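You operate a simulated robot arm through the tools that you are given. There is no shell and no other tool. Be economical: measure what you need, move in short steps, check, and stop when the job is done.

The job below is to be done with a simulated robot arm. You get a single attempt, and the scene is never put back.

Task
Close the caliper on the setting block and press SET 50 once.
Fine: the block is in the middle workbench drawer; shut it again and leave the jaws on the block.

Only the result counts: the job must be done as asked and must still hold three seconds after the hand-in. Knocking over, shifting, dropping, spilling or breaking anything else fails it.

Robot
A 7-joint arm with a three-finger gripper on a trunk, on a base that drives. Base frame: it is fixed to the floor where the robot stands at the start and does not move with it; the origin is under the middle of the robot, x ahead of it, y to its left, z up. Units: mm, degrees, N and s.
With the tool pointing down near the work surface it reaches from about 100 to 860 mm from the robot's upright axis, wherever it stands. Its first joint turns from -166.0 to 166.0 degrees. Places, roughly: caliper [800, -100, 1000]; caliper jaw [800, -100, 1000]; caliper set key [700, -200, 1000]; caliper zero key [700, -200, 1000]; middle workbench drawer [700, -300, 800]. Payload 2.94 kg.
The TCP is the grasp point between the finger pads, 30 mm short of the fingertips. In the tool frame z runs along the fingers and y along their closing line. Largest opening 132 mm; the body of the gripper starts 107 mm behind the TCP.
Orientation is that of the tool frame in the base frame, as a unit quaternion [w, x, y, z]. With the fingers straight down and closing along the base's y, the tool's x points along the base's -x, its y along +y and its z along -z.

Tools
- The arm moves only by the tool move_arm. Its argument "plan" is a list of rows, each an object (a shift or turn left out is 0, a gripper value left out holds the last) with "travel": the shift along the tool's x, y, z in mm, a list of three; "dr": the turn, a rotation vector about the tool's x, y, z in degrees, a list of three; "hand": the finger opening in mm, from 0 to 132. In form: [{"travel": [dx, dy, dz], "dr": [ax, ay, az], "hand": hand}, ...]. A call has 1 to 12 rows; each row shifts and turns the commanded pose from where the row before left it, along the tool's axes as they then stand. Each row takes 0.2 s and may step no farther than 50 mm and 8.6 degrees from the row before; otherwise, or with a gripper value out of range, the whole call is refused. Where a pose cannot be reached the arm comes as near as it can. A force on the tool above 90 N (or 10 N above the force at the start of the call, whichever is more), or a blocked arm, ends the call early, and 0.2 s more pass. The fingers move at their own pace and stop on an object; they squeeze with about 32 N. The grip force told is the motor's: it shows also when the fingers shut on nothing. Time passes only in rows, and 0.2 s behind the last, so rows that do not move let the fingers close. The reply holds the time, the measured pose of the TCP, the force on the tool along the base axes, the opening and the grip force, in the units named above and with some noise, with the torque about the TCP (base axes, N m) and any sound that the robot's microphone picked up.
- Cameras (640 x 400 px; columns grow to the right, rows downward): "scene" is now at [25.9, 158, 1863.9]; the picture's right is [-0.44, -0.90, 0.00], its down [-0.74, 0.36, -0.56] and it looks along [0.51, -0.25, -0.83] (base axes); focal length 280 px, centre (320, 200). "wrist" rides on the gripper at [72, 3, -144] in the tool frame; the picture's right is [-0.04, 1.00, 0.00], its down [-0.88, -0.04, -0.48] and it looks along [-0.47, -0.02, 0.88] (tool axes); focal length 256 px, centre (320, 200). There is no depth. A picture from a camera that has moved, and an enlarged one, comes with that camera's place and axes in the base frame and with its lens. The place of the scene camera against the robot may be out by one fixed shift of up to 12 mm in any direction.
- get_image(camera): a new picture of that camera. No time passes.
- raise_lower(by): slides the trunk up (or, below 0, down) by that many mm; the arm and the scene camera ride with it, the base frame stays. It gives what a move gives, with no picture.
- base_move(legs): drives the robot by 1 to 6 legs, each [ahead, left, turn to the left] in mm, mm and degrees, along the robot's own axes; the way and the turn of a leg run together, so that a leg with both is an arc; at most 1500 mm and 180 degrees a leg. The arm and the cameras ride along, it lands a little off, and it stops where it bumps. It gives what a move gives.
- turn_head(pan, tilt): turns the head with the scene camera to pan (to the left, within 143 degrees either way) and tilt (down, from -29 to 69), counted from straight ahead of the robot. It gives what a move gives.
- close_up(camera, box): a new picture of the part [left, top, right, bottom] of that camera's present view, enlarged. No time passes.
- sign_off(): hands the job in; it is judged then, once.

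Go step by step. Nothing tells you exact positions but the pictures and the camera data: compare them with the known pose of the tool, close in by small moves and look again before you grip or let go. The budget is 120 turns and 98 pictures, counting those below and the enlarged ones. Unless the task says otherwise, let go and move clear before handing in, and close with one line.

The tools are called after "Call:" as name(argument=value, ...) on one line, values as JSON. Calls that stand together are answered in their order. move_arm: Moves the arm, as the interface text tells. Its arguments: {"type":"object","properties":{"plan":{"type":"array","items":{"type":"object","properties":{"travel":{"type":"array","items":{"type":"number"}},"dr":{"type":"array","items":{"type":"number"}},"hand":{"type":"number"}}}}},"required":["plan"]} The other tools are called the same way: raise_lower (by) slides the trunk up or down; base_move (legs) drives the base; turn_head (pan, tilt) turns the head that bears the scene camera; get_image (camera) takes a picture; close_up (camera, box) takes an enlarged picture of a part of a camera's view; sign_off () hands the job in.

At the start:

```text
time: 0.0
ee_pos: [584.7, 66.9, 1275.6]
tcp_rot: [0.001, 0.0, 1.0, -0.001]
wrist_force: [-0.6, 0.0, -0.5]
torque: [0.0, -0.01, 0.0]
grip_width: 131.7
grip_force: 0.0
trunk travel left (down, up): [-375.0, 165.0]
robot x, y, heading: [-1.4, -1.2, 0.1]
head pan, tilt: [-25.8, 55.7]
```

scene: 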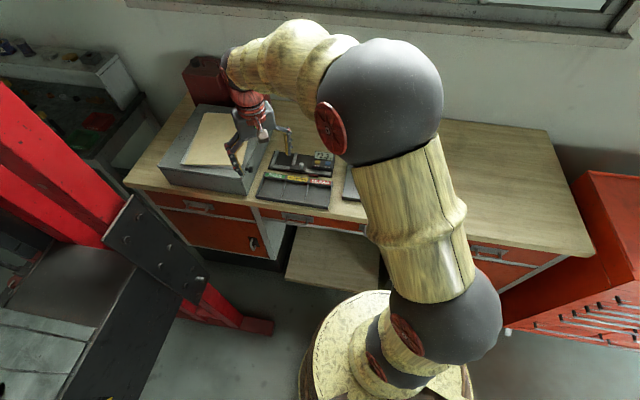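
wrist: 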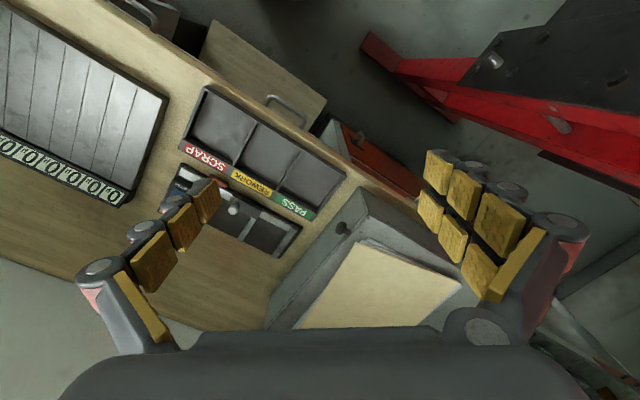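

I see a workbench with a tray (scrap/rework/pass), a caliper case and drawers below. I'll look closer at both before moving.

Call:
close_up(camera="scene", box=[220, 120, 380, 220])

Call:
close_up(camera="wrist", box=[160, 80, 360, 280])

Call:
close_up(camera="scene", box=[120, 170, 600, 330])

```text
4.00 times, centred on (300, 170) of scene
camera zoom: at [25.9, 158.0, 1863.9], right [-0.44, -0.9, 0.0], down [-0.74, 0.36, -0.56], along [0.51, -0.25, -0.83], focal length 1119 px, centre (400, 320)
```

zoom: 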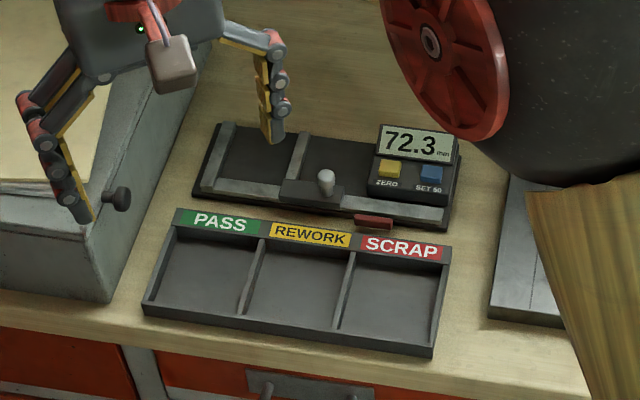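

```text
2.00 times, centred on (260, 180) of wrist
camera zoom: at [512.1, 70.4, 1419.3], right [0.04, 1.0, 0.0], down [0.88, -0.04, 0.48], along [0.47, -0.02, -0.88], focal length 512 px, centre (440, 240)
```

zoom: 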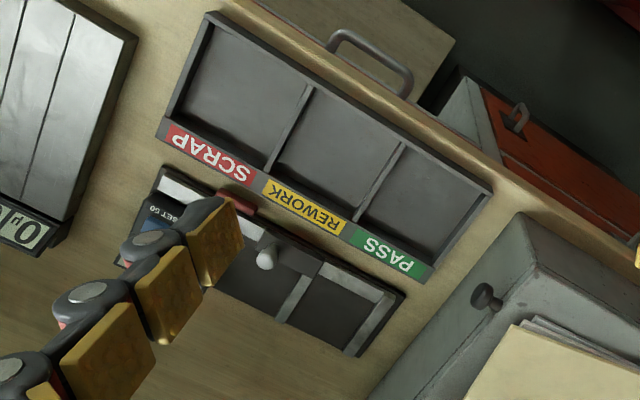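

```text
1.33 times, centred on (360, 250) of scene
camera zoom: at [25.9, 158.0, 1863.9], right [-0.44, -0.9, 0.0], down [-0.74, 0.36, -0.56], along [0.51, -0.25, -0.83], focal length 373 px, centre (267, 133)
```

zoom: 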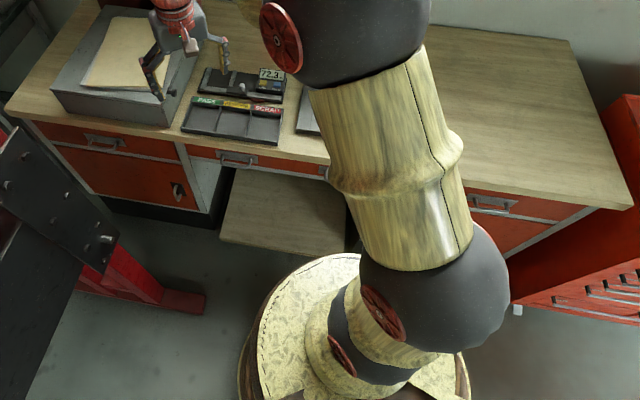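

The bench is turned about 38° to the robot's right; the caliper lies left, with a wide drawer below. I'll square the robot up to the bench, step back and left a little, and look again.

Call:
base_move(legs=[[0, 0, -38], [-100, 130, 0]])

Call:
turn_head(pan=0, tilt=50)

Call:
get_image(camera="scene")

Call:
get_image(camera="wrist")

```text
time: 3.2
ee_pos: [503.3, -134.2, 1275.7]
tcp_rot: [-0.001, 0.32, 0.947, -0.001]
wrist_force: [0.4, 0.5, 0.2]
torque: [-0.08, 0.01, -0.01]
grip_width: 131.9
grip_force: 0.1
trunk travel left (down, up): [-375.0, 165.0]
robot x, y, heading: [-3.9, 165.7, -37.5]
head pan, tilt: [-25.8, 55.7]
```

```text
time: 4.1
ee_pos: [502.9, -135.4, 1275.8]
tcp_rot: [0.0, 0.321, 0.947, 0.0]
wrist_force: [-0.5, -0.3, 0.1]
torque: [0.03, 0.04, 0.01]
grip_width: 132.0
grip_force: 0.1
trunk travel left (down, up): [-375.0, 165.0]
robot x, y, heading: [0.4, 169.0, -37.1]
head pan, tilt: [0.0, 50.0]
```

```text
92 pictures are left
camera scene: at [142.3, 287.0, 1871.3], right [-0.61, -0.79, 0.0], down [-0.61, 0.47, -0.64], along [0.51, -0.39, -0.77], focal length 280 px, centre (320, 200)
```

scene: 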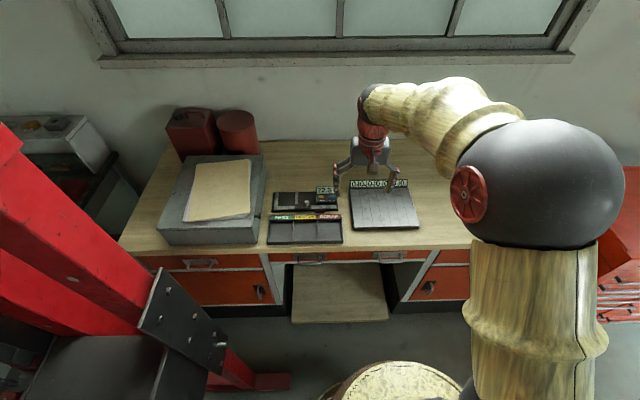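

```text
91 pictures are left
camera wrist: at [447.8, -88.7, 1419.3], right [0.64, 0.77, 0.0], down [0.68, -0.56, 0.48], along [0.37, -0.3, -0.88], focal length 256 px, centre (320, 200)
```

wrist: 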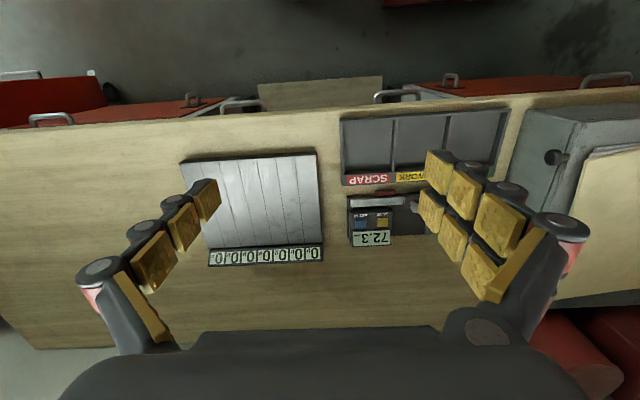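

Now the robot faces the bench squarely; the middle drawer is over the kneehole with two handles. I'll zoom on it and the caliper.

Call:
close_up(camera="scene", box=[250, 220, 450, 345])

Call:
close_up(camera="scene", box=[260, 170, 360, 250])

Call:
close_up(camera="wrist", box=[200, 60, 460, 220])

```text
3.20 times, centred on (350, 282) of scene
camera zoom: at [142.3, 287.0, 1871.3], right [-0.61, -0.79, 0.0], down [-0.61, 0.47, -0.64], along [0.51, -0.39, -0.77], focal length 895 px, centre (224, -64)
```

zoom: 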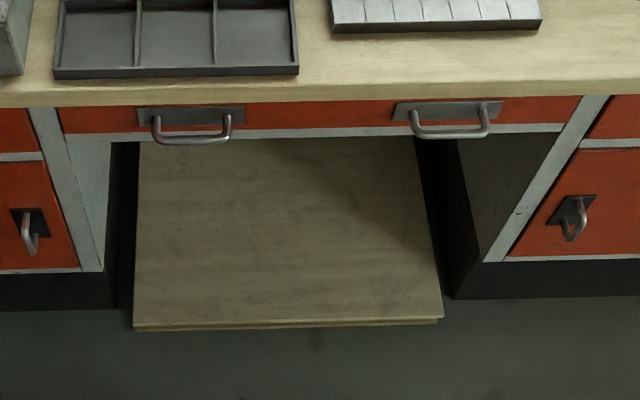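

```text
5.00 times, centred on (310, 210) of scene
camera zoom: at [142.3, 287.0, 1871.3], right [-0.61, -0.79, 0.0], down [-0.61, 0.47, -0.64], along [0.51, -0.39, -0.77], focal length 1399 px, centre (370, 150)
```

zoom: 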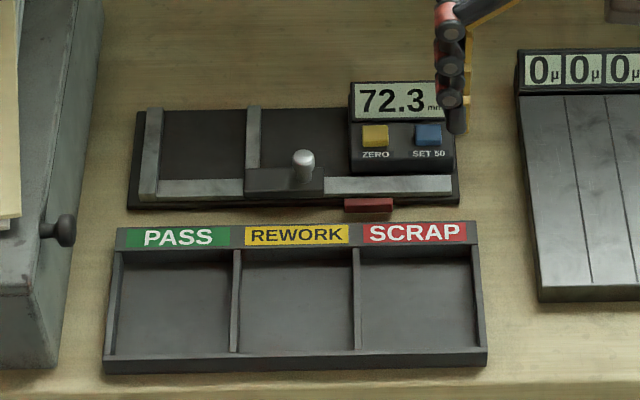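

```text
2.46 times, centred on (330, 140) of wrist
camera zoom: at [447.8, -88.7, 1419.3], right [0.64, 0.77, 0.0], down [0.68, -0.56, 0.48], along [0.37, -0.3, -0.88], focal length 630 px, centre (295, 348)
```

zoom: 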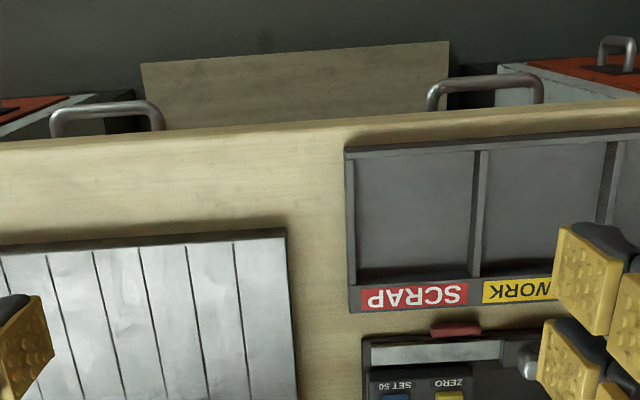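

The handle bar of the drawer sits near [588, 0, 862]. I'll turn the gripper about its axis so the fingers close in the vertical plane across the bar.

Call:
move_arm(plan=[{"dr": [0, 0, -8.3], "travel": [0, 15, 0]}, {"dr": [0, 0, -8.3]}, {"dr": [0, 0, -8.3]}, {"dr": [0, 0, -8.3]}, {"dr": [0, 0, -8.3]}, {"dr": [0, 0, -8.3]}, {"dr": [0, 0, -8.3]}, {"dr": [0, 0, -8.3]}, {"dr": [0, 0, -8.3]}, {"dr": [0, 0, -8.3]}, {"dr": [0, 0, -7.0]}, {"travel": [0, 0, 0]}])

```text
time: 6.7
ee_pos: [512.5, -123.0, 1275.4]
tcp_rot: [0.0, -0.444, 0.896, -0.001]
wrist_force: [-0.3, -0.2, -0.1]
torque: [0.0, -0.02, 0.03]
grip_width: 132.1
grip_force: 0.0
trunk travel left (down, up): [-375.0, 165.0]
robot x, y, heading: [-0.8, 163.7, -37.4]
head pan, tilt: [0.0, 50.0]
```

Turned fine. Now I retreat left of the bench front, pitch the fingers forward 60°, and lower the trunk.

Call:
move_arm(plan=[{"travel": [-32, 36, 0]}, {"travel": [-32, 36, 0]}, {"travel": [-32, 36, 0]}, {"travel": [-32, 36, 0]}, {"travel": [-30, 36, 0], "dr": [0, 0, -1.6]}, {"dr": [8.5, 0, 0]}, {"dr": [8.5, 0, 0]}, {"dr": [8.5, 0, 0]}, {"dr": [8.5, 0, 0]}, {"dr": [8.5, 0, 0]}, {"dr": [8.5, 0, 0]}, {"dr": [8.5, 0, 0]}])

Call:
raise_lower(by=-250)

Call:
get_image(camera="scene")

Call:
get_image(camera="wrist")

```text
time: 9.3
ee_pos: [465.0, 112.5, 1275.3]
tcp_rot: [0.227, -0.395, 0.773, -0.442]
wrist_force: [0.9, 0.1, -0.1]
torque: [0.01, 0.03, -0.02]
grip_width: 131.7
grip_force: 0.1
trunk travel left (down, up): [-375.0, 165.0]
robot x, y, heading: [1.3, 166.4, -37.5]
head pan, tilt: [0.0, 50.0]
```

```text
time: 11.9
ee_pos: [464.2, 111.8, 1025.3]
tcp_rot: [0.227, -0.395, 0.773, -0.442]
wrist_force: [0.8, -0.5, -0.6]
torque: [0.01, -0.01, 0.01]
grip_width: 132.0
grip_force: 0.0
trunk travel left (down, up): [-125.0, 415.0]
robot x, y, heading: [-0.9, 166.9, -37.3]
head pan, tilt: [0.0, 50.0]
```

```text
87 pictures are left
camera scene: at [142.0, 287.4, 1621.4], right [-0.61, -0.79, 0.0], down [-0.61, 0.47, -0.64], along [0.51, -0.39, -0.77], focal length 280 px, centre (320, 200)
```

scene: 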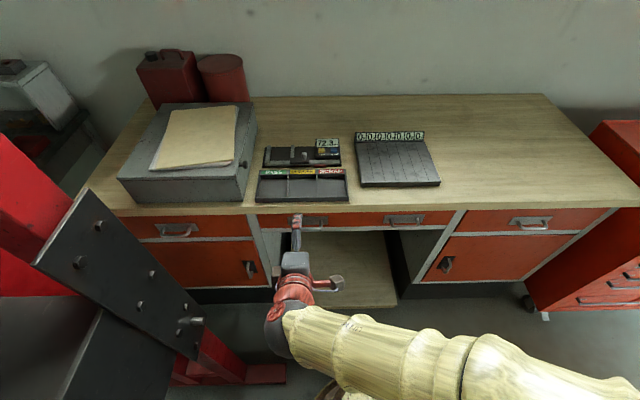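

```text
86 pictures are left
camera wrist: at [321.2, 126.4, 1095.6], right [-0.39, 0.33, -0.86], down [0.2, 0.94, 0.27], along [0.9, -0.06, -0.43], focal length 256 px, centre (320, 200)
```

wrist: 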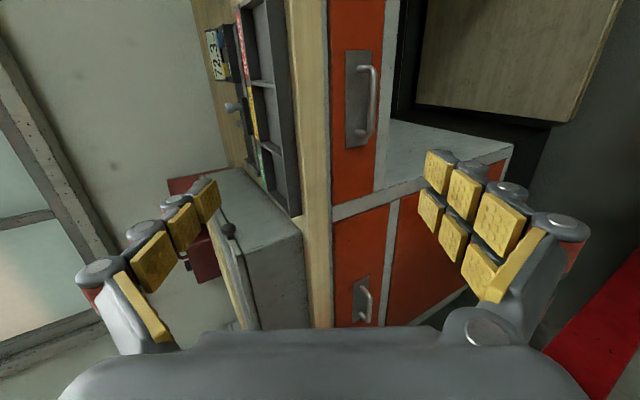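

The view is good now. I'll zoom in on the handle from both cameras to fix its height.

Call:
close_up(camera="scene", box=[240, 120, 460, 258])

Call:
close_up(camera="wrist", box=[280, 30, 440, 150])

```text
2.90 times, centred on (350, 189) of scene
camera zoom: at [142.0, 287.4, 1621.4], right [-0.61, -0.79, 0.0], down [-0.61, 0.47, -0.64], along [0.51, -0.39, -0.77], focal length 811 px, centre (233, 232)
```

zoom: 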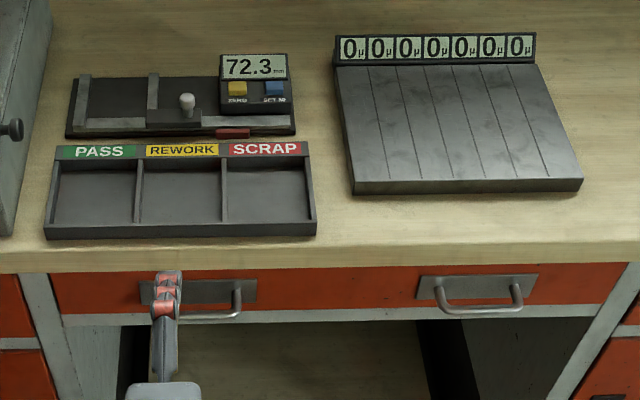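

```text
3.33 times, centred on (360, 90) of wrist
camera zoom: at [321.2, 126.4, 1095.6], right [-0.39, 0.33, -0.86], down [0.2, 0.94, 0.27], along [0.9, -0.06, -0.43], focal length 853 px, centre (187, 567)
```

zoom: 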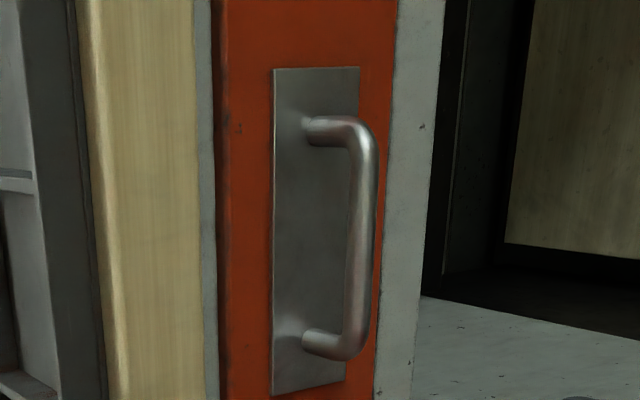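

The bar is at about [590, -2, 838]. I'll bring the hand to 70 mm short of it along the tool axis with a 70 mm opening and check.

Call:
move_arm(plan=[{"travel": [9, 38, 0], "hand": 70}, {"travel": [10, 38, 0]}, {"travel": [0, 0, 43]}, {"travel": [0, 0, 43]}, {"travel": [0, 0, 43]}, {"travel": [0, 0, 41]}, {"travel": [0, 0, 0]}])

Call:
get_image(camera="wrist")

Call:
close_up(camera="scene", box=[240, 180, 400, 280])

```text
time: 13.5
ee_pos: [540.2, 33.8, 874.5]
tcp_rot: [0.226, -0.395, 0.773, -0.442]
wrist_force: [0.3, 0.0, -0.1]
torque: [-0.03, -0.04, -0.04]
grip_width: 70.2
grip_force: 0.1
trunk travel left (down, up): [-125.0, 415.0]
robot x, y, heading: [-3.3, 164.9, -37.2]
head pan, tilt: [0.0, 50.0]
```

```text
83 pictures are left
camera wrist: at [396.9, 48.1, 944.4], right [-0.39, 0.33, -0.86], down [0.2, 0.94, 0.27], along [0.9, -0.06, -0.43], focal length 256 px, centre (320, 200)
```

wrist: 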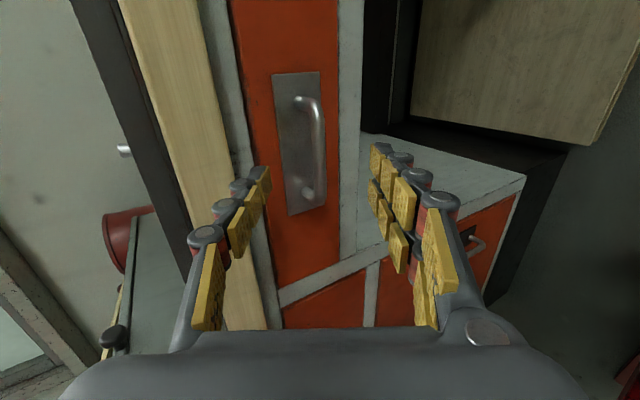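

```text
4.00 times, centred on (320, 230) of scene
camera zoom: at [142.6, 287.2, 1621.2], right [-0.61, -0.79, 0.0], down [-0.61, 0.47, -0.64], along [0.51, -0.39, -0.77], focal length 1119 px, centre (320, 80)
```

zoom: 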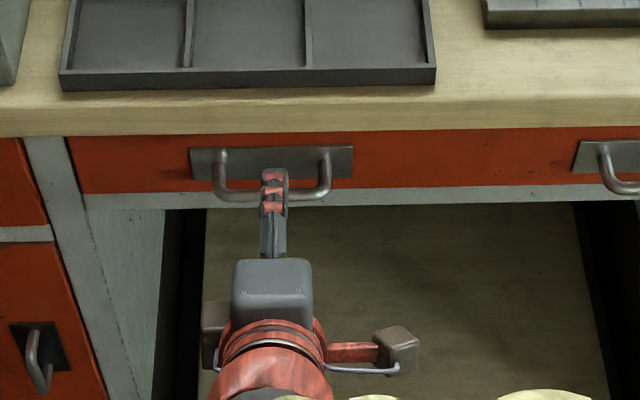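

The aim is good: the bar lies about 77 mm ahead along the tool axis. I narrow the opening to 40, advance 62 mm and look.

Call:
move_arm(plan=[{"travel": [1, 1, 20], "hand": 40}, {"travel": [1, 1, 20]}, {"travel": [0, 0, 12]}, {"travel": [0, 0, 10]}, {"travel": [0, 0, 0]}])

Call:
close_up(camera="wrist", box=[200, 60, 440, 260])

```text
time: 14.7
ee_pos: [582.3, -0.4, 840.5]
tcp_rot: [0.226, -0.396, 0.773, -0.442]
wrist_force: [-0.2, -0.2, 0.3]
torque: [0.01, 0.03, 0.0]
grip_width: 40.3
grip_force: 0.0
trunk travel left (down, up): [-125.0, 415.0]
robot x, y, heading: [-3.8, 166.2, -37.2]
head pan, tilt: [0.0, 50.0]
```

```text
2.00 times, centred on (320, 160) of wrist
camera zoom: at [438.8, 14.8, 910.5], right [-0.39, 0.33, -0.86], down [0.2, 0.94, 0.27], along [0.9, -0.06, -0.43], focal length 512 px, centre (320, 280)
```

zoom: 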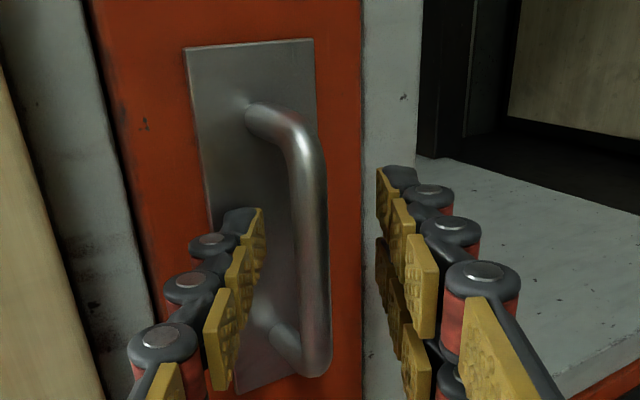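

The bar is between the fingers. I close on it.

Call:
move_arm(plan=[{"travel": [0, 0, 3], "hand": 0}, {}, {}, {}])

Call:
close_up(camera="wrist", box=[200, 60, 440, 260])

```text
time: 15.7
ee_pos: [585.8, -1.7, 841.3]
tcp_rot: [0.228, -0.395, 0.772, -0.442]
wrist_force: [5.1, -3.9, 13.1]
torque: [-0.43, 0.15, 0.01]
grip_width: 10.4
grip_force: 34.1
trunk travel left (down, up): [-125.0, 415.0]
robot x, y, heading: [1.5, 167.1, -37.7]
head pan, tilt: [0.0, 50.0]
```

```text
2.00 times, centred on (320, 160) of wrist
camera zoom: at [441.6, 13.1, 910.8], right [-0.38, 0.33, -0.86], down [0.2, 0.94, 0.27], along [0.9, -0.06, -0.43], focal length 512 px, centre (320, 280)
```

zoom: 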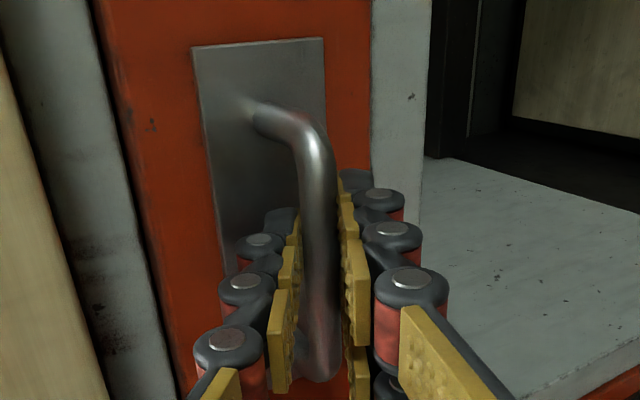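

The bar is gripped firmly. I ease down 2 mm and pull straight out in small steps.

Call:
move_arm(plan=[{"travel": [0, 2, 1]}, {"travel": [0, 10.1, -17.2]}, {"travel": [0, 10.1, -17.2]}, {"travel": [0, 10.1, -17.2]}, {"travel": [0, 10.1, -17.2]}, {"travel": [0, 10.1, -17.2]}, {"travel": [0, 10.1, -17.2]}, {"travel": [0, 10.1, -17.2]}, {}])

Call:
get_image(camera="scene")

```text
time: 17.7
ee_pos: [469.8, 82.6, 840.8]
tcp_rot: [0.228, -0.394, 0.771, -0.445]
wrist_force: [-2.7, -2.8, 47.5]
torque: [-0.35, -0.15, 0.57]
grip_width: 10.9
grip_force: 37.7
trunk travel left (down, up): [-125.0, 415.0]
robot x, y, heading: [-0.5, 164.7, -37.5]
head pan, tilt: [0.0, 50.0]
```

```text
79 pictures are left
camera scene: at [139.1, 287.9, 1621.6], right [-0.61, -0.79, 0.0], down [-0.61, 0.46, -0.64], along [0.51, -0.39, -0.77], focal length 280 px, centre (320, 200)
```

scene: 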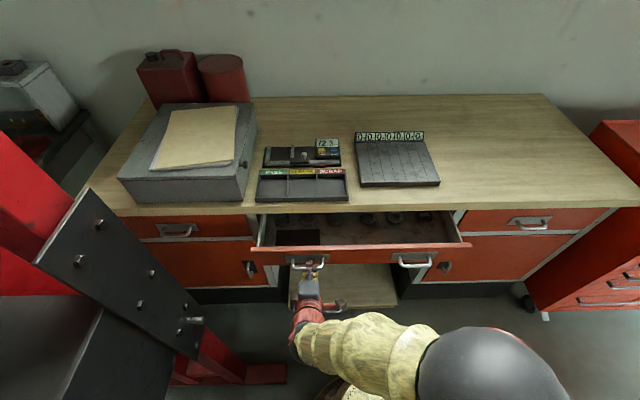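

The drawer slides out. I zoom in to see what is inside.

Call:
close_up(camera="scene", box=[250, 195, 480, 285])

Call:
move_arm(plan=[{"travel": [0, -2.6, -1.5]}, {}])

```text
2.78 times, centred on (365, 240) of scene
camera zoom: at [139.1, 287.9, 1621.6], right [-0.61, -0.79, 0.0], down [-0.61, 0.46, -0.64], along [0.51, -0.39, -0.77], focal length 778 px, centre (195, 89)
```

zoom: 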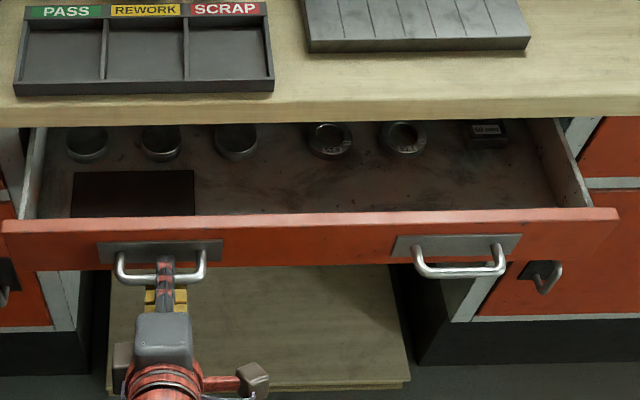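

```text
time: 18.3
ee_pos: [471.6, 82.5, 841.6]
tcp_rot: [0.227, -0.396, 0.773, -0.441]
wrist_force: [5.8, 5.3, 29.5]
torque: [-0.25, -0.04, 0.37]
grip_width: 10.6
grip_force: 37.8
trunk travel left (down, up): [-125.0, 415.0]
robot x, y, heading: [-2.3, 166.8, -37.3]
head pan, tilt: [0.0, 50.0]
```

The "50.000" block sits at the right rear of the drawer, just under the bench edge. I pull about 90 mm more.

Call:
move_arm(plan=[{"travel": [0, -2.6, -1.5]}, {"travel": [0, 7.6, -12.9]}, {"travel": [0, 7.6, -12.9]}, {"travel": [0, 7.6, -12.9]}, {"travel": [0, 7.6, -12.9]}, {"travel": [0, 7.6, -12.9]}, {"travel": [0, 7.6, -12.9]}, {}])

Call:
close_up(camera="scene", box=[230, 195, 500, 315])

```text
time: 20.1
ee_pos: [399.0, 133.8, 841.4]
tcp_rot: [0.224, -0.396, 0.773, -0.441]
wrist_force: [6.3, 11.9, -34.7]
torque: [0.03, 0.2, 0.21]
grip_width: 10.8
grip_force: 37.8
trunk travel left (down, up): [-125.0, 415.0]
robot x, y, heading: [0.9, 165.5, -37.7]
head pan, tilt: [0.0, 50.0]
```

```text
2.37 times, centred on (365, 255) of scene
camera zoom: at [144.2, 288.4, 1620.8], right [-0.61, -0.79, 0.0], down [-0.61, 0.46, -0.64], along [0.51, -0.39, -0.77], focal length 663 px, centre (213, 70)
```

zoom: 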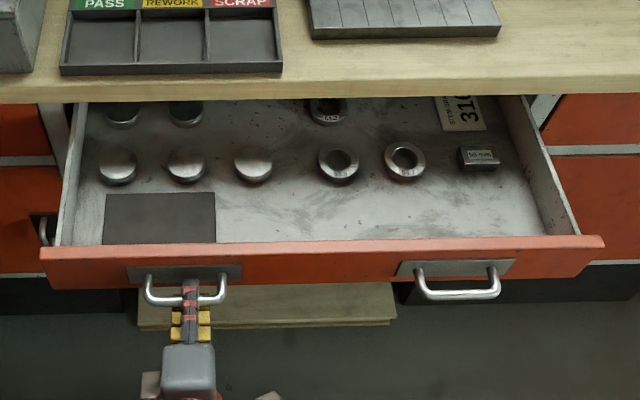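

The block is clear of the bench edge now, but I want finger room behind it, so I pull about 50 mm more.

Call:
move_arm(plan=[{"travel": [0, 6.8, -6.8]}, {"travel": [0, 5.06, -8.6]}, {"travel": [0, 5.06, -8.6]}, {"travel": [0, 5.06, -8.6]}, {"travel": [0, 5.06, -8.6]}, {}])

Call:
get_image(camera="scene")

Call:
get_image(camera="wrist")

```text
time: 21.5
ee_pos: [358.6, 163.8, 841.0]
tcp_rot: [0.226, -0.396, 0.773, -0.442]
wrist_force: [2.5, 5.8, -6.4]
torque: [-0.31, 0.27, 0.13]
grip_width: 10.9
grip_force: 38.3
trunk travel left (down, up): [-125.0, 415.0]
robot x, y, heading: [-6.0, 165.8, -37.7]
head pan, tilt: [0.0, 50.0]
```

```text
76 pictures are left
camera scene: at [142.5, 287.9, 1621.2], right [-0.61, -0.79, 0.0], down [-0.61, 0.46, -0.64], along [0.51, -0.39, -0.77], focal length 280 px, centre (320, 200)
```

scene: 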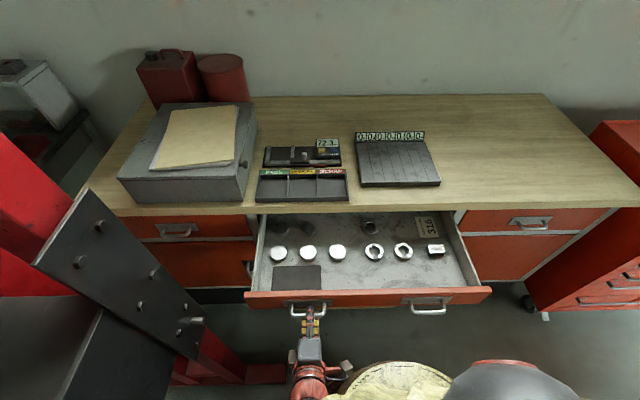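

```text
75 pictures are left
camera wrist: at [215.4, 177.3, 910.8], right [-0.39, 0.33, -0.86], down [0.2, 0.94, 0.27], along [0.9, -0.06, -0.43], focal length 256 px, centre (320, 200)
```

wrist: 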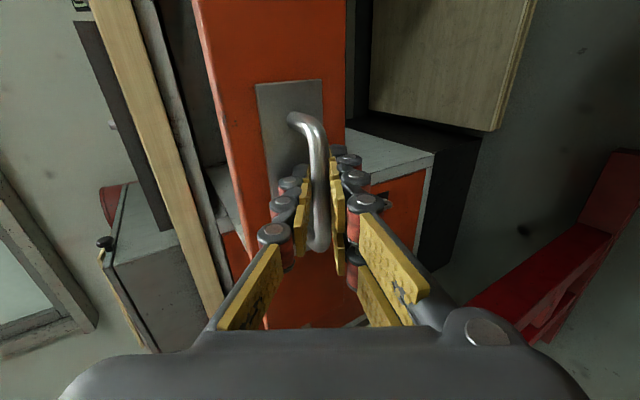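

The drawer is open about 280 mm with the block well clear. I release the handle, back off along the tool axis and zoom in on the block.

Call:
move_arm(plan=[{"hand": 45}, {}, {"travel": [0, 0, -15]}, {"travel": [0, 0, -20]}, {"travel": [0, 0, -20]}, {}])

Call:
close_up(camera="scene", box=[370, 205, 480, 275])

Call:
close_up(camera="scene", box=[250, 205, 350, 315])

```text
time: 23.1
ee_pos: [313.1, 139.5, 857.4]
tcp_rot: [0.183, -0.356, 0.791, -0.463]
wrist_force: [0.1, 0.7, -0.1]
torque: [-0.04, -0.02, 0.0]
grip_width: 44.8
grip_force: 0.1
trunk travel left (down, up): [-125.0, 415.0]
robot x, y, heading: [-6.9, 164.3, -37.3]
head pan, tilt: [0.0, 50.0]
stopped in row 6: the arm was blocked; the commanded pose is now the measured one
```

```text
5.71 times, centred on (425, 240) of scene
camera zoom: at [142.1, 287.3, 1621.3], right [-0.61, -0.79, 0.0], down [-0.61, 0.47, -0.64], along [0.51, -0.39, -0.77], focal length 1598 px, centre (-280, -29)
```

zoom: 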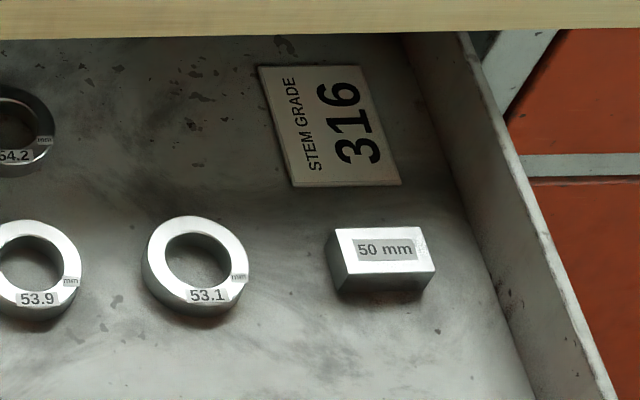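

```text
3.64 times, centred on (300, 260) of scene
camera zoom: at [142.1, 287.3, 1621.3], right [-0.61, -0.79, 0.0], down [-0.61, 0.47, -0.64], along [0.51, -0.39, -0.77], focal length 1017 px, centre (393, -18)
```

zoom: 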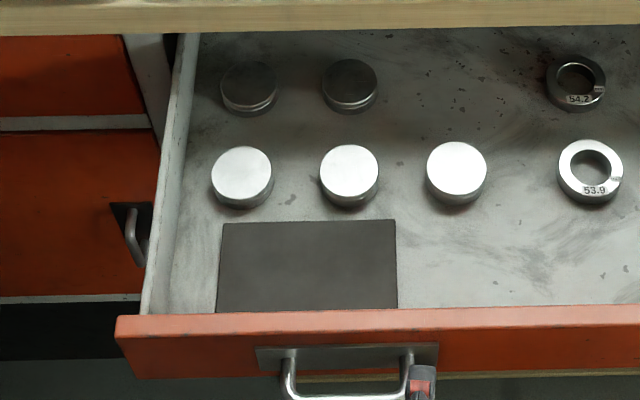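

The arm came to its limit while backing off, so I check where the fingers are against the handle.

Call:
get_image(camera="wrist")

```text
72 pictures are left
camera wrist: at [175.6, 174.7, 930.3], right [-0.36, 0.35, -0.86], down [0.32, 0.92, 0.24], along [0.88, -0.19, -0.45], focal length 256 px, centre (320, 200)
```

wrist: 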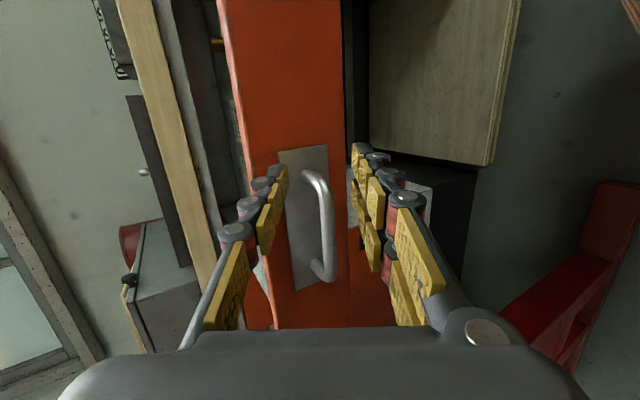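

The fingertips are clear in front of the bar. I back the base 90 mm to give the arm room, then lift above the drawer.

Call:
base_move(legs=[[-90, 0, 0]])

Call:
raise_lower(by=220)

```text
time: 24.2
ee_pos: [242.8, 195.5, 859.3]
tcp_rot: [0.183, -0.356, 0.791, -0.462]
wrist_force: [1.0, -0.7, 0.2]
torque: [0.01, 0.01, 0.01]
grip_width: 44.7
grip_force: 0.0
trunk travel left (down, up): [-125.0, 415.0]
robot x, y, heading: [-73.7, 224.9, -37.6]
head pan, tilt: [0.0, 50.0]
```

```text
time: 26.5
ee_pos: [242.4, 194.7, 1077.8]
tcp_rot: [0.182, -0.356, 0.791, -0.463]
wrist_force: [1.4, -0.4, 0.0]
torque: [0.0, 0.01, 0.0]
grip_width: 44.9
grip_force: 0.0
trunk travel left (down, up): [-345.0, 195.0]
robot x, y, heading: [-74.0, 220.1, -37.3]
head pan, tilt: [0.0, 50.0]
```

Now I straighten the fingers to point down, then move over the block at about [280, -284].

Call:
move_arm(plan=[{"dr": [-8.5, 0, 0]}, {"dr": [-8.5, 0, 0]}, {"dr": [-8.5, 0, 0]}, {"dr": [-8.5, 0, 0]}, {"dr": [-8.5, 0, 0]}, {"dr": [-8.5, 0, 0]}, {"dr": [-8.5, 0, 0]}, {"dr": [0, -2.4, -7.2]}, {}])

```text
time: 28.5
ee_pos: [243.5, 196.2, 1078.6]
tcp_rot: [0.0, -0.456, 0.89, 0.0]
wrist_force: [0.3, 0.5, -0.5]
torque: [-0.02, -0.01, -0.03]
grip_width: 44.8
grip_force: 0.1
trunk travel left (down, up): [-345.0, 195.0]
robot x, y, heading: [-74.4, 220.3, -37.4]
head pan, tilt: [0.0, 50.0]
```

Call:
move_arm(plan=[{"travel": [33, -28, 0], "hand": 70}, {"travel": [33, -28, 0]}, {"travel": [33, -28, 0]}, {"travel": [33, -28, 0]}, {"travel": [33, -28, 0]}, {"travel": [33, -28, 0]}, {"travel": [33, -28, 0]}, {"travel": [33, -28, 0]}, {"travel": [33, -28, 0]}, {"travel": [33, -28, 0]}, {"travel": [36, -30, 0]}, {}])

Call:
get_image(camera="wrist")

Call:
get_image(camera="scene")

```text
time: 31.1
ee_pos: [281.9, -283.4, 1078.3]
tcp_rot: [0.001, -0.457, 0.889, 0.0]
wrist_force: [-0.1, 0.4, -0.2]
torque: [-0.02, 0.04, -0.01]
grip_width: 70.1
grip_force: 0.0
trunk travel left (down, up): [-345.0, 195.0]
robot x, y, heading: [-76.5, 224.3, -37.5]
head pan, tilt: [0.0, 50.0]
```

```text
71 pictures are left
camera wrist: at [237.8, -340.4, 1221.9], right [-0.79, 0.62, 0.0], down [0.54, 0.69, 0.48], along [0.29, 0.38, -0.88], focal length 256 px, centre (320, 200)
```

wrist: 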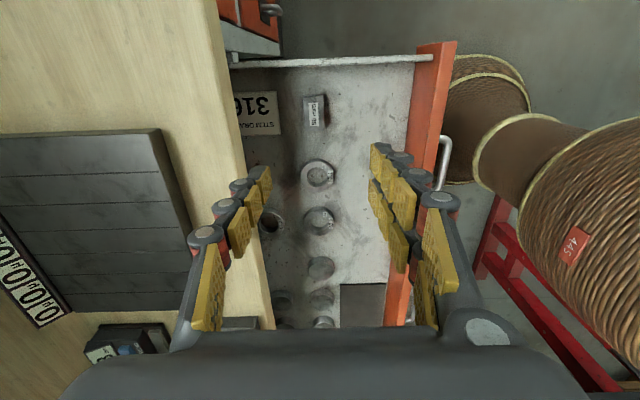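

```text
70 pictures are left
camera scene: at [70.0, 342.6, 1841.3], right [-0.61, -0.8, 0.0], down [-0.61, 0.46, -0.64], along [0.51, -0.39, -0.77], focal length 280 px, centre (320, 200)
```

scene: 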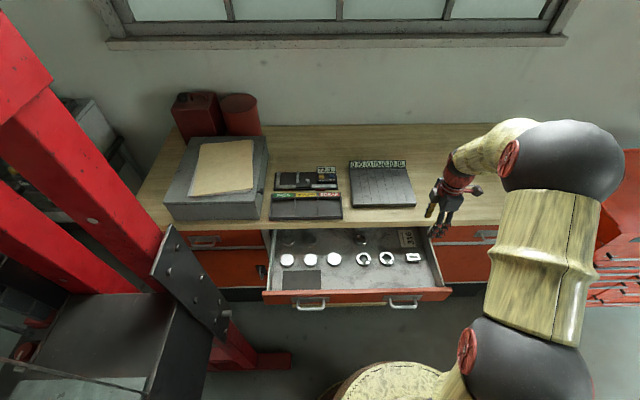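

The block shows right under the hand; the estimate is [282, -292]. I descend partway and refine.

Call:
move_arm(plan=[{"travel": [3, -2, 40]}, {"travel": [3, -1, 40]}, {"travel": [0, 0, 40]}, {"travel": [0, 0, 30]}, {}])

Call:
get_image(camera="wrist")

Call:
close_up(camera="scene", box=[360, 190, 480, 310])

```text
time: 32.3
ee_pos: [281.0, -289.6, 928.6]
tcp_rot: [0.001, -0.458, 0.889, 0.0]
wrist_force: [0.2, 0.6, 0.5]
torque: [0.0, -0.05, 0.03]
grip_width: 70.0
grip_force: 0.1
trunk travel left (down, up): [-345.0, 195.0]
robot x, y, heading: [-73.5, 221.0, -37.0]
head pan, tilt: [0.0, 50.0]
```

```text
69 pictures are left
camera wrist: at [236.9, -346.6, 1072.0], right [-0.79, 0.62, 0.0], down [0.54, 0.69, 0.48], along [0.29, 0.38, -0.88], focal length 256 px, centre (320, 200)
```

wrist: 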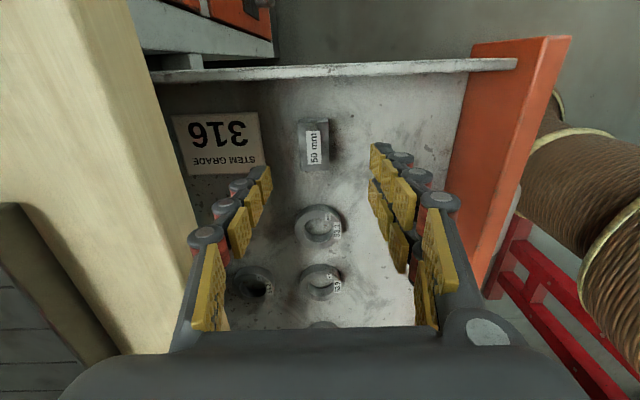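

```text
3.33 times, centred on (420, 250) of scene
camera zoom: at [70.0, 342.2, 1841.3], right [-0.61, -0.8, 0.0], down [-0.61, 0.46, -0.64], along [0.51, -0.39, -0.77], focal length 932 px, centre (-13, 33)
```

zoom: 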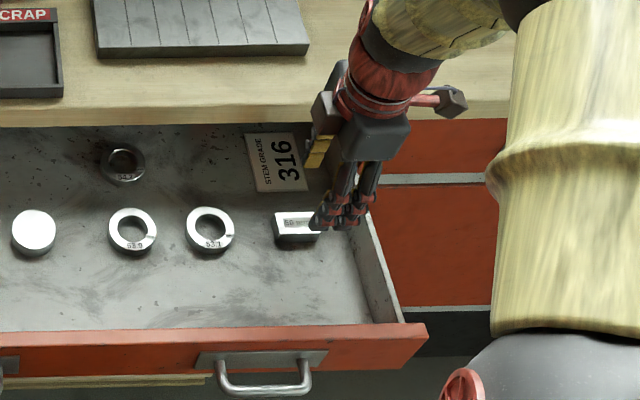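

The best fit puts the block's top at about z 825, centre [284, -292]. I descend to just above it and look again.

Call:
move_arm(plan=[{"travel": [0, -4, 30]}, {"travel": [0, 0, 26]}, {}])

Call:
get_image(camera="wrist")

Call:
close_up(camera="scene", box=[380, 220, 450, 290])

```text
time: 33.1
ee_pos: [285.6, -290.1, 872.3]
tcp_rot: [0.001, -0.457, 0.889, 0.001]
wrist_force: [0.5, 0.4, -0.5]
torque: [0.01, 0.04, 0.0]
grip_width: 70.0
grip_force: 0.1
trunk travel left (down, up): [-345.0, 195.0]
robot x, y, heading: [-75.0, 223.2, -37.3]
head pan, tilt: [0.0, 50.0]
```

```text
67 pictures are left
camera wrist: at [240.7, -347.4, 1015.8], right [-0.79, 0.62, 0.0], down [0.54, 0.69, 0.48], along [0.29, 0.38, -0.88], focal length 256 px, centre (320, 200)
```

wrist: 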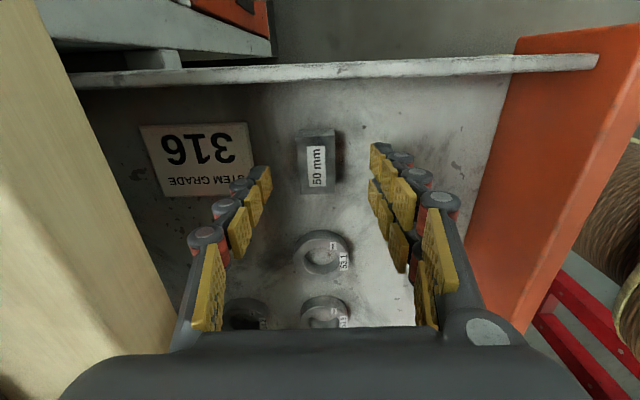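

```text
5.71 times, centred on (415, 255) of scene
camera zoom: at [70.0, 342.2, 1841.3], right [-0.61, -0.8, 0.0], down [-0.61, 0.46, -0.64], along [0.51, -0.39, -0.77], focal length 1598 px, centre (-223, -114)
```

zoom: 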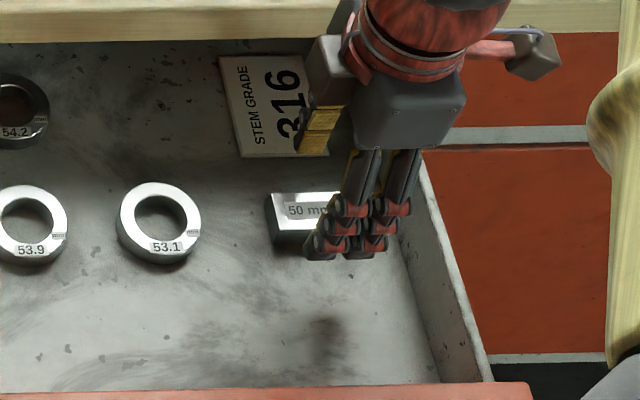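

The block lies centred between the fingers. I descend so the tips reach just above the drawer floor.

Call:
move_arm(plan=[{"travel": [0, 0, 14]}, {"travel": [0, 0, 10]}, {"travel": [0, 0, 6]}, {}])

Call:
get_image(camera="wrist")

Call:
close_up(camera="scene", box=[380, 220, 450, 290])

```text
time: 34.1
ee_pos: [285.7, -290.7, 840.8]
tcp_rot: [0.001, -0.457, 0.889, 0.001]
wrist_force: [0.6, 0.2, 1.0]
torque: [-0.03, -0.01, -0.01]
grip_width: 69.7
grip_force: 0.0
trunk travel left (down, up): [-345.0, 195.0]
robot x, y, heading: [-74.1, 218.2, -37.5]
head pan, tilt: [0.0, 50.0]
```

```text
65 pictures are left
camera wrist: at [241.1, -348.0, 984.6], right [-0.79, 0.62, 0.0], down [0.54, 0.69, 0.48], along [0.29, 0.38, -0.88], focal length 256 px, centre (320, 200)
```

wrist: 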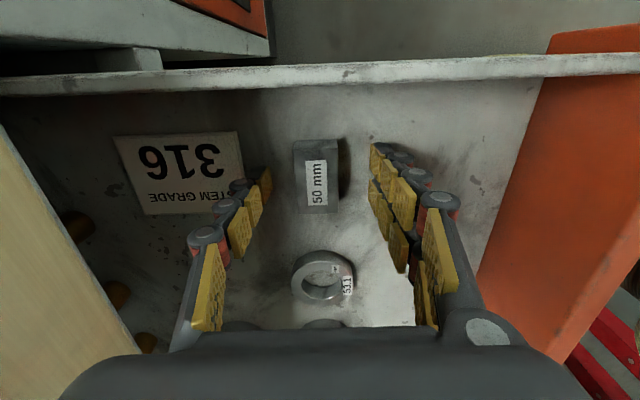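

```text
5.71 times, centred on (415, 255) of scene
camera zoom: at [70.2, 342.0, 1841.3], right [-0.61, -0.8, 0.0], down [-0.61, 0.46, -0.64], along [0.51, -0.39, -0.77], focal length 1598 px, centre (-223, -114)
```

zoom: 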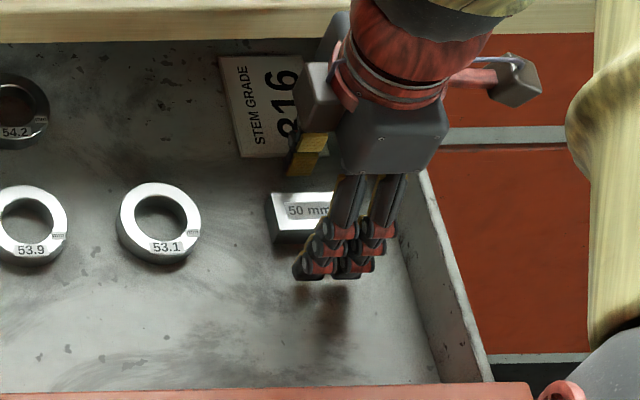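

The geometry is consistent: block top at z≈828, centred. I lower 4 mm more and close.

Call:
move_arm(plan=[{"travel": [0, 0, 4]}, {"hand": 0}, {}, {}, {}, {}])

Call:
get_image(camera="wrist")

```text
time: 35.5
ee_pos: [284.8, -290.9, 837.7]
tcp_rot: [0.001, -0.458, 0.889, 0.001]
wrist_force: [0.6, -0.2, 0.6]
torque: [-0.08, -0.04, -0.01]
grip_width: 29.3
grip_force: 31.7
trunk travel left (down, up): [-345.0, 195.0]
robot x, y, heading: [-75.0, 219.5, -37.3]
head pan, tilt: [0.0, 50.0]
```

```text
63 pictures are left
camera wrist: at [240.8, -348.1, 980.4], right [-0.79, 0.62, 0.0], down [0.54, 0.69, 0.48], along [0.29, 0.38, -0.88], focal length 256 px, centre (320, 200)
```

wrist: 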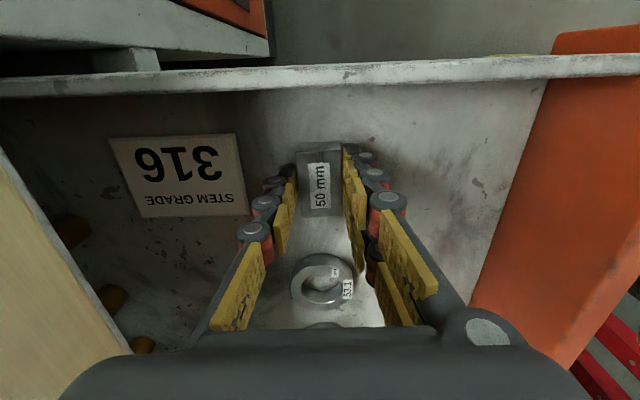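

The block is held (about 29 mm thick). I lift it straight up 250 mm, then drive forward-left toward the caliper.

Call:
move_arm(plan=[{"travel": [0, 0, -10]}, {"travel": [0, 0, -30]}, {"travel": [0, 0, -40]}, {"travel": [0, 0, -40]}, {"travel": [0, 0, -40]}, {"travel": [0, 0, -40]}, {"travel": [0, 0, -40]}, {"travel": [0, 0, -40]}, {}])

Call:
get_image(camera="wrist")

Call:
base_move(legs=[[0, 150, 1.5], [115, 0, 0]])

Call:
get_image(camera="scene")

```text
time: 37.5
ee_pos: [284.4, -289.7, 1118.0]
tcp_rot: [0.0, -0.457, 0.889, 0.001]
wrist_force: [-0.8, 0.1, -2.7]
torque: [0.0, -0.01, -0.02]
grip_width: 29.5
grip_force: 31.7
trunk travel left (down, up): [-345.0, 195.0]
robot x, y, heading: [-74.9, 221.7, -37.3]
head pan, tilt: [0.0, 50.0]
```

```text
62 pictures are left
camera wrist: at [240.1, -347.6, 1260.1], right [-0.79, 0.62, 0.0], down [0.54, 0.69, 0.48], along [0.29, 0.38, -0.88], focal length 256 px, centre (320, 200)
```

wrist: 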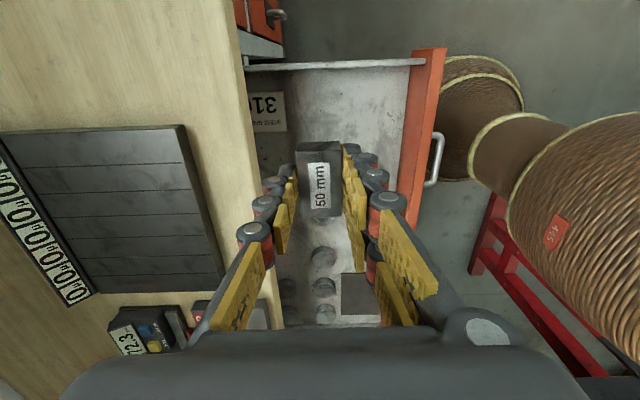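

```text
time: 39.7
ee_pos: [483.1, -227.4, 1115.8]
tcp_rot: [0.0, -0.469, 0.883, 0.001]
wrist_force: [0.4, -0.9, -3.8]
torque: [0.01, 0.05, 0.01]
grip_width: 29.5
grip_force: 32.4
trunk travel left (down, up): [-345.0, 195.0]
robot x, y, heading: [108.0, 275.2, -35.8]
head pan, tilt: [0.0, 50.0]
```

```text
61 pictures are left
camera scene: at [251.8, 398.1, 1841.2], right [-0.58, -0.81, 0.0], down [-0.62, 0.45, -0.64], along [0.52, -0.37, -0.77], focal length 280 px, centre (320, 200)
```

scene: 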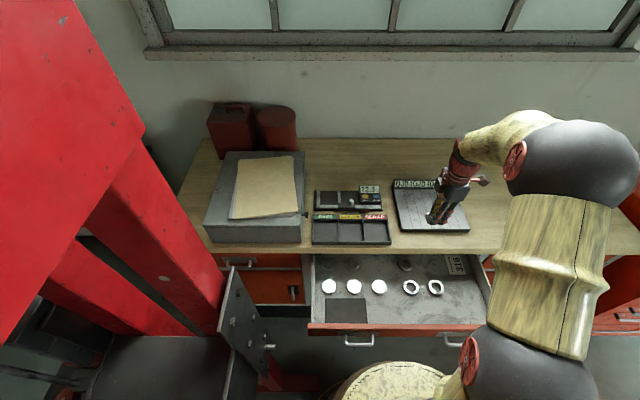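

The drive went well. I move the held block over toward the caliper, staying high, and look.

Call:
move_arm(plan=[{"travel": [-38, -27, 0]}, {"travel": [-38, -27, 0]}, {"travel": [-38, -27, 0]}, {"travel": [-38, -27, 0]}, {"travel": [-38, -27, 0]}, {"travel": [-38, -27, 0]}, {"travel": [-37, -27, 0]}, {}])

Call:
get_image(camera="wrist")

Call:
get_image(camera="scene")

```text
time: 41.5
ee_pos: [786.3, -109.7, 1119.8]
tcp_rot: [0.001, -0.47, 0.883, 0.001]
wrist_force: [0.1, 0.6, -2.4]
torque: [-0.01, -0.01, 0.0]
grip_width: 29.7
grip_force: 31.8
trunk travel left (down, up): [-345.0, 195.0]
robot x, y, heading: [113.1, 272.8, -35.5]
head pan, tilt: [0.0, 50.0]
```

```text
60 pictures are left
camera wrist: at [743.3, -168.8, 1262.0], right [-0.8, 0.59, 0.0], down [0.52, 0.71, 0.48], along [0.28, 0.38, -0.88], focal length 256 px, centre (320, 200)
```

wrist: 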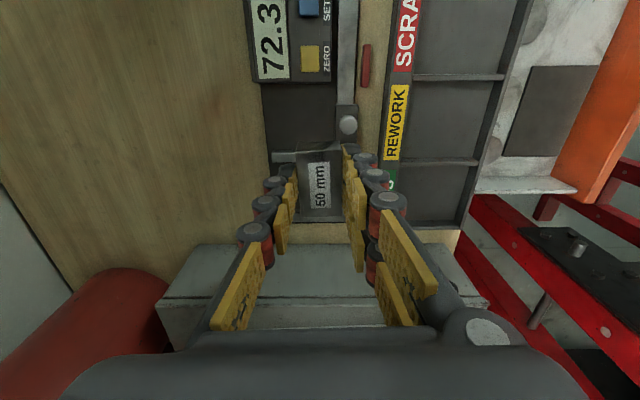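

```text
59 pictures are left
camera scene: at [250.1, 399.4, 1841.3], right [-0.58, -0.81, 0.0], down [-0.62, 0.45, -0.64], along [0.52, -0.38, -0.77], focal length 280 px, centre (320, 200)
```

scene: 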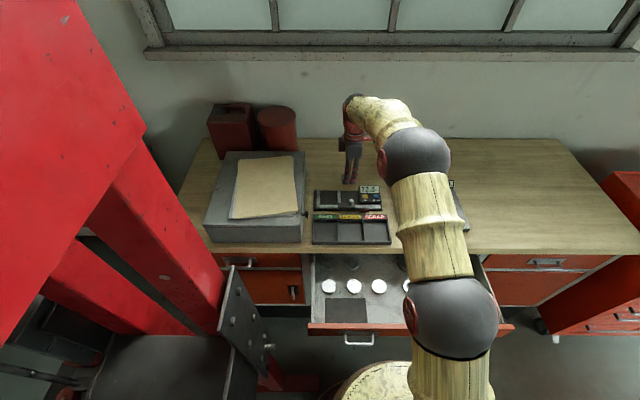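

The caliper appears below the held block. I zoom both views for details.

Call:
close_up(camera="wrist", box=[230, 0, 430, 240])

Call:
close_up(camera="scene", box=[300, 160, 400, 250])

```text
1.67 times, centred on (330, 120) of wrist
camera zoom: at [743.3, -168.8, 1262.0], right [-0.8, 0.59, 0.0], down [0.52, 0.71, 0.48], along [0.28, 0.38, -0.88], focal length 427 px, centre (303, 333)
```

zoom: 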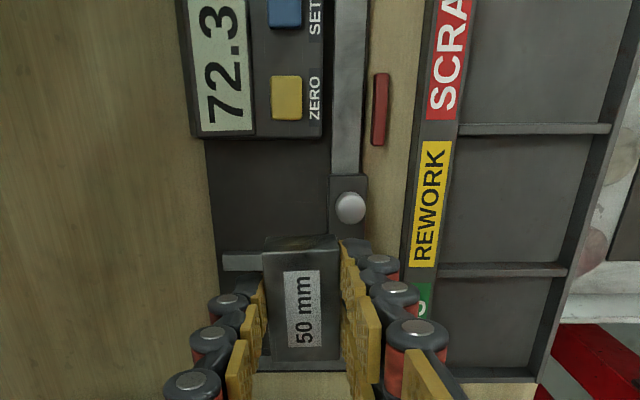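

```text
4.44 times, centred on (350, 205) of scene
camera zoom: at [250.1, 399.4, 1841.3], right [-0.58, -0.81, 0.0], down [-0.62, 0.45, -0.64], along [0.52, -0.38, -0.77], focal length 1243 px, centre (187, 178)
```

zoom: 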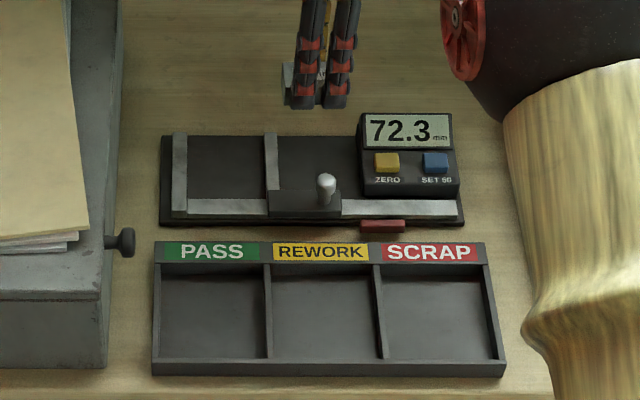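

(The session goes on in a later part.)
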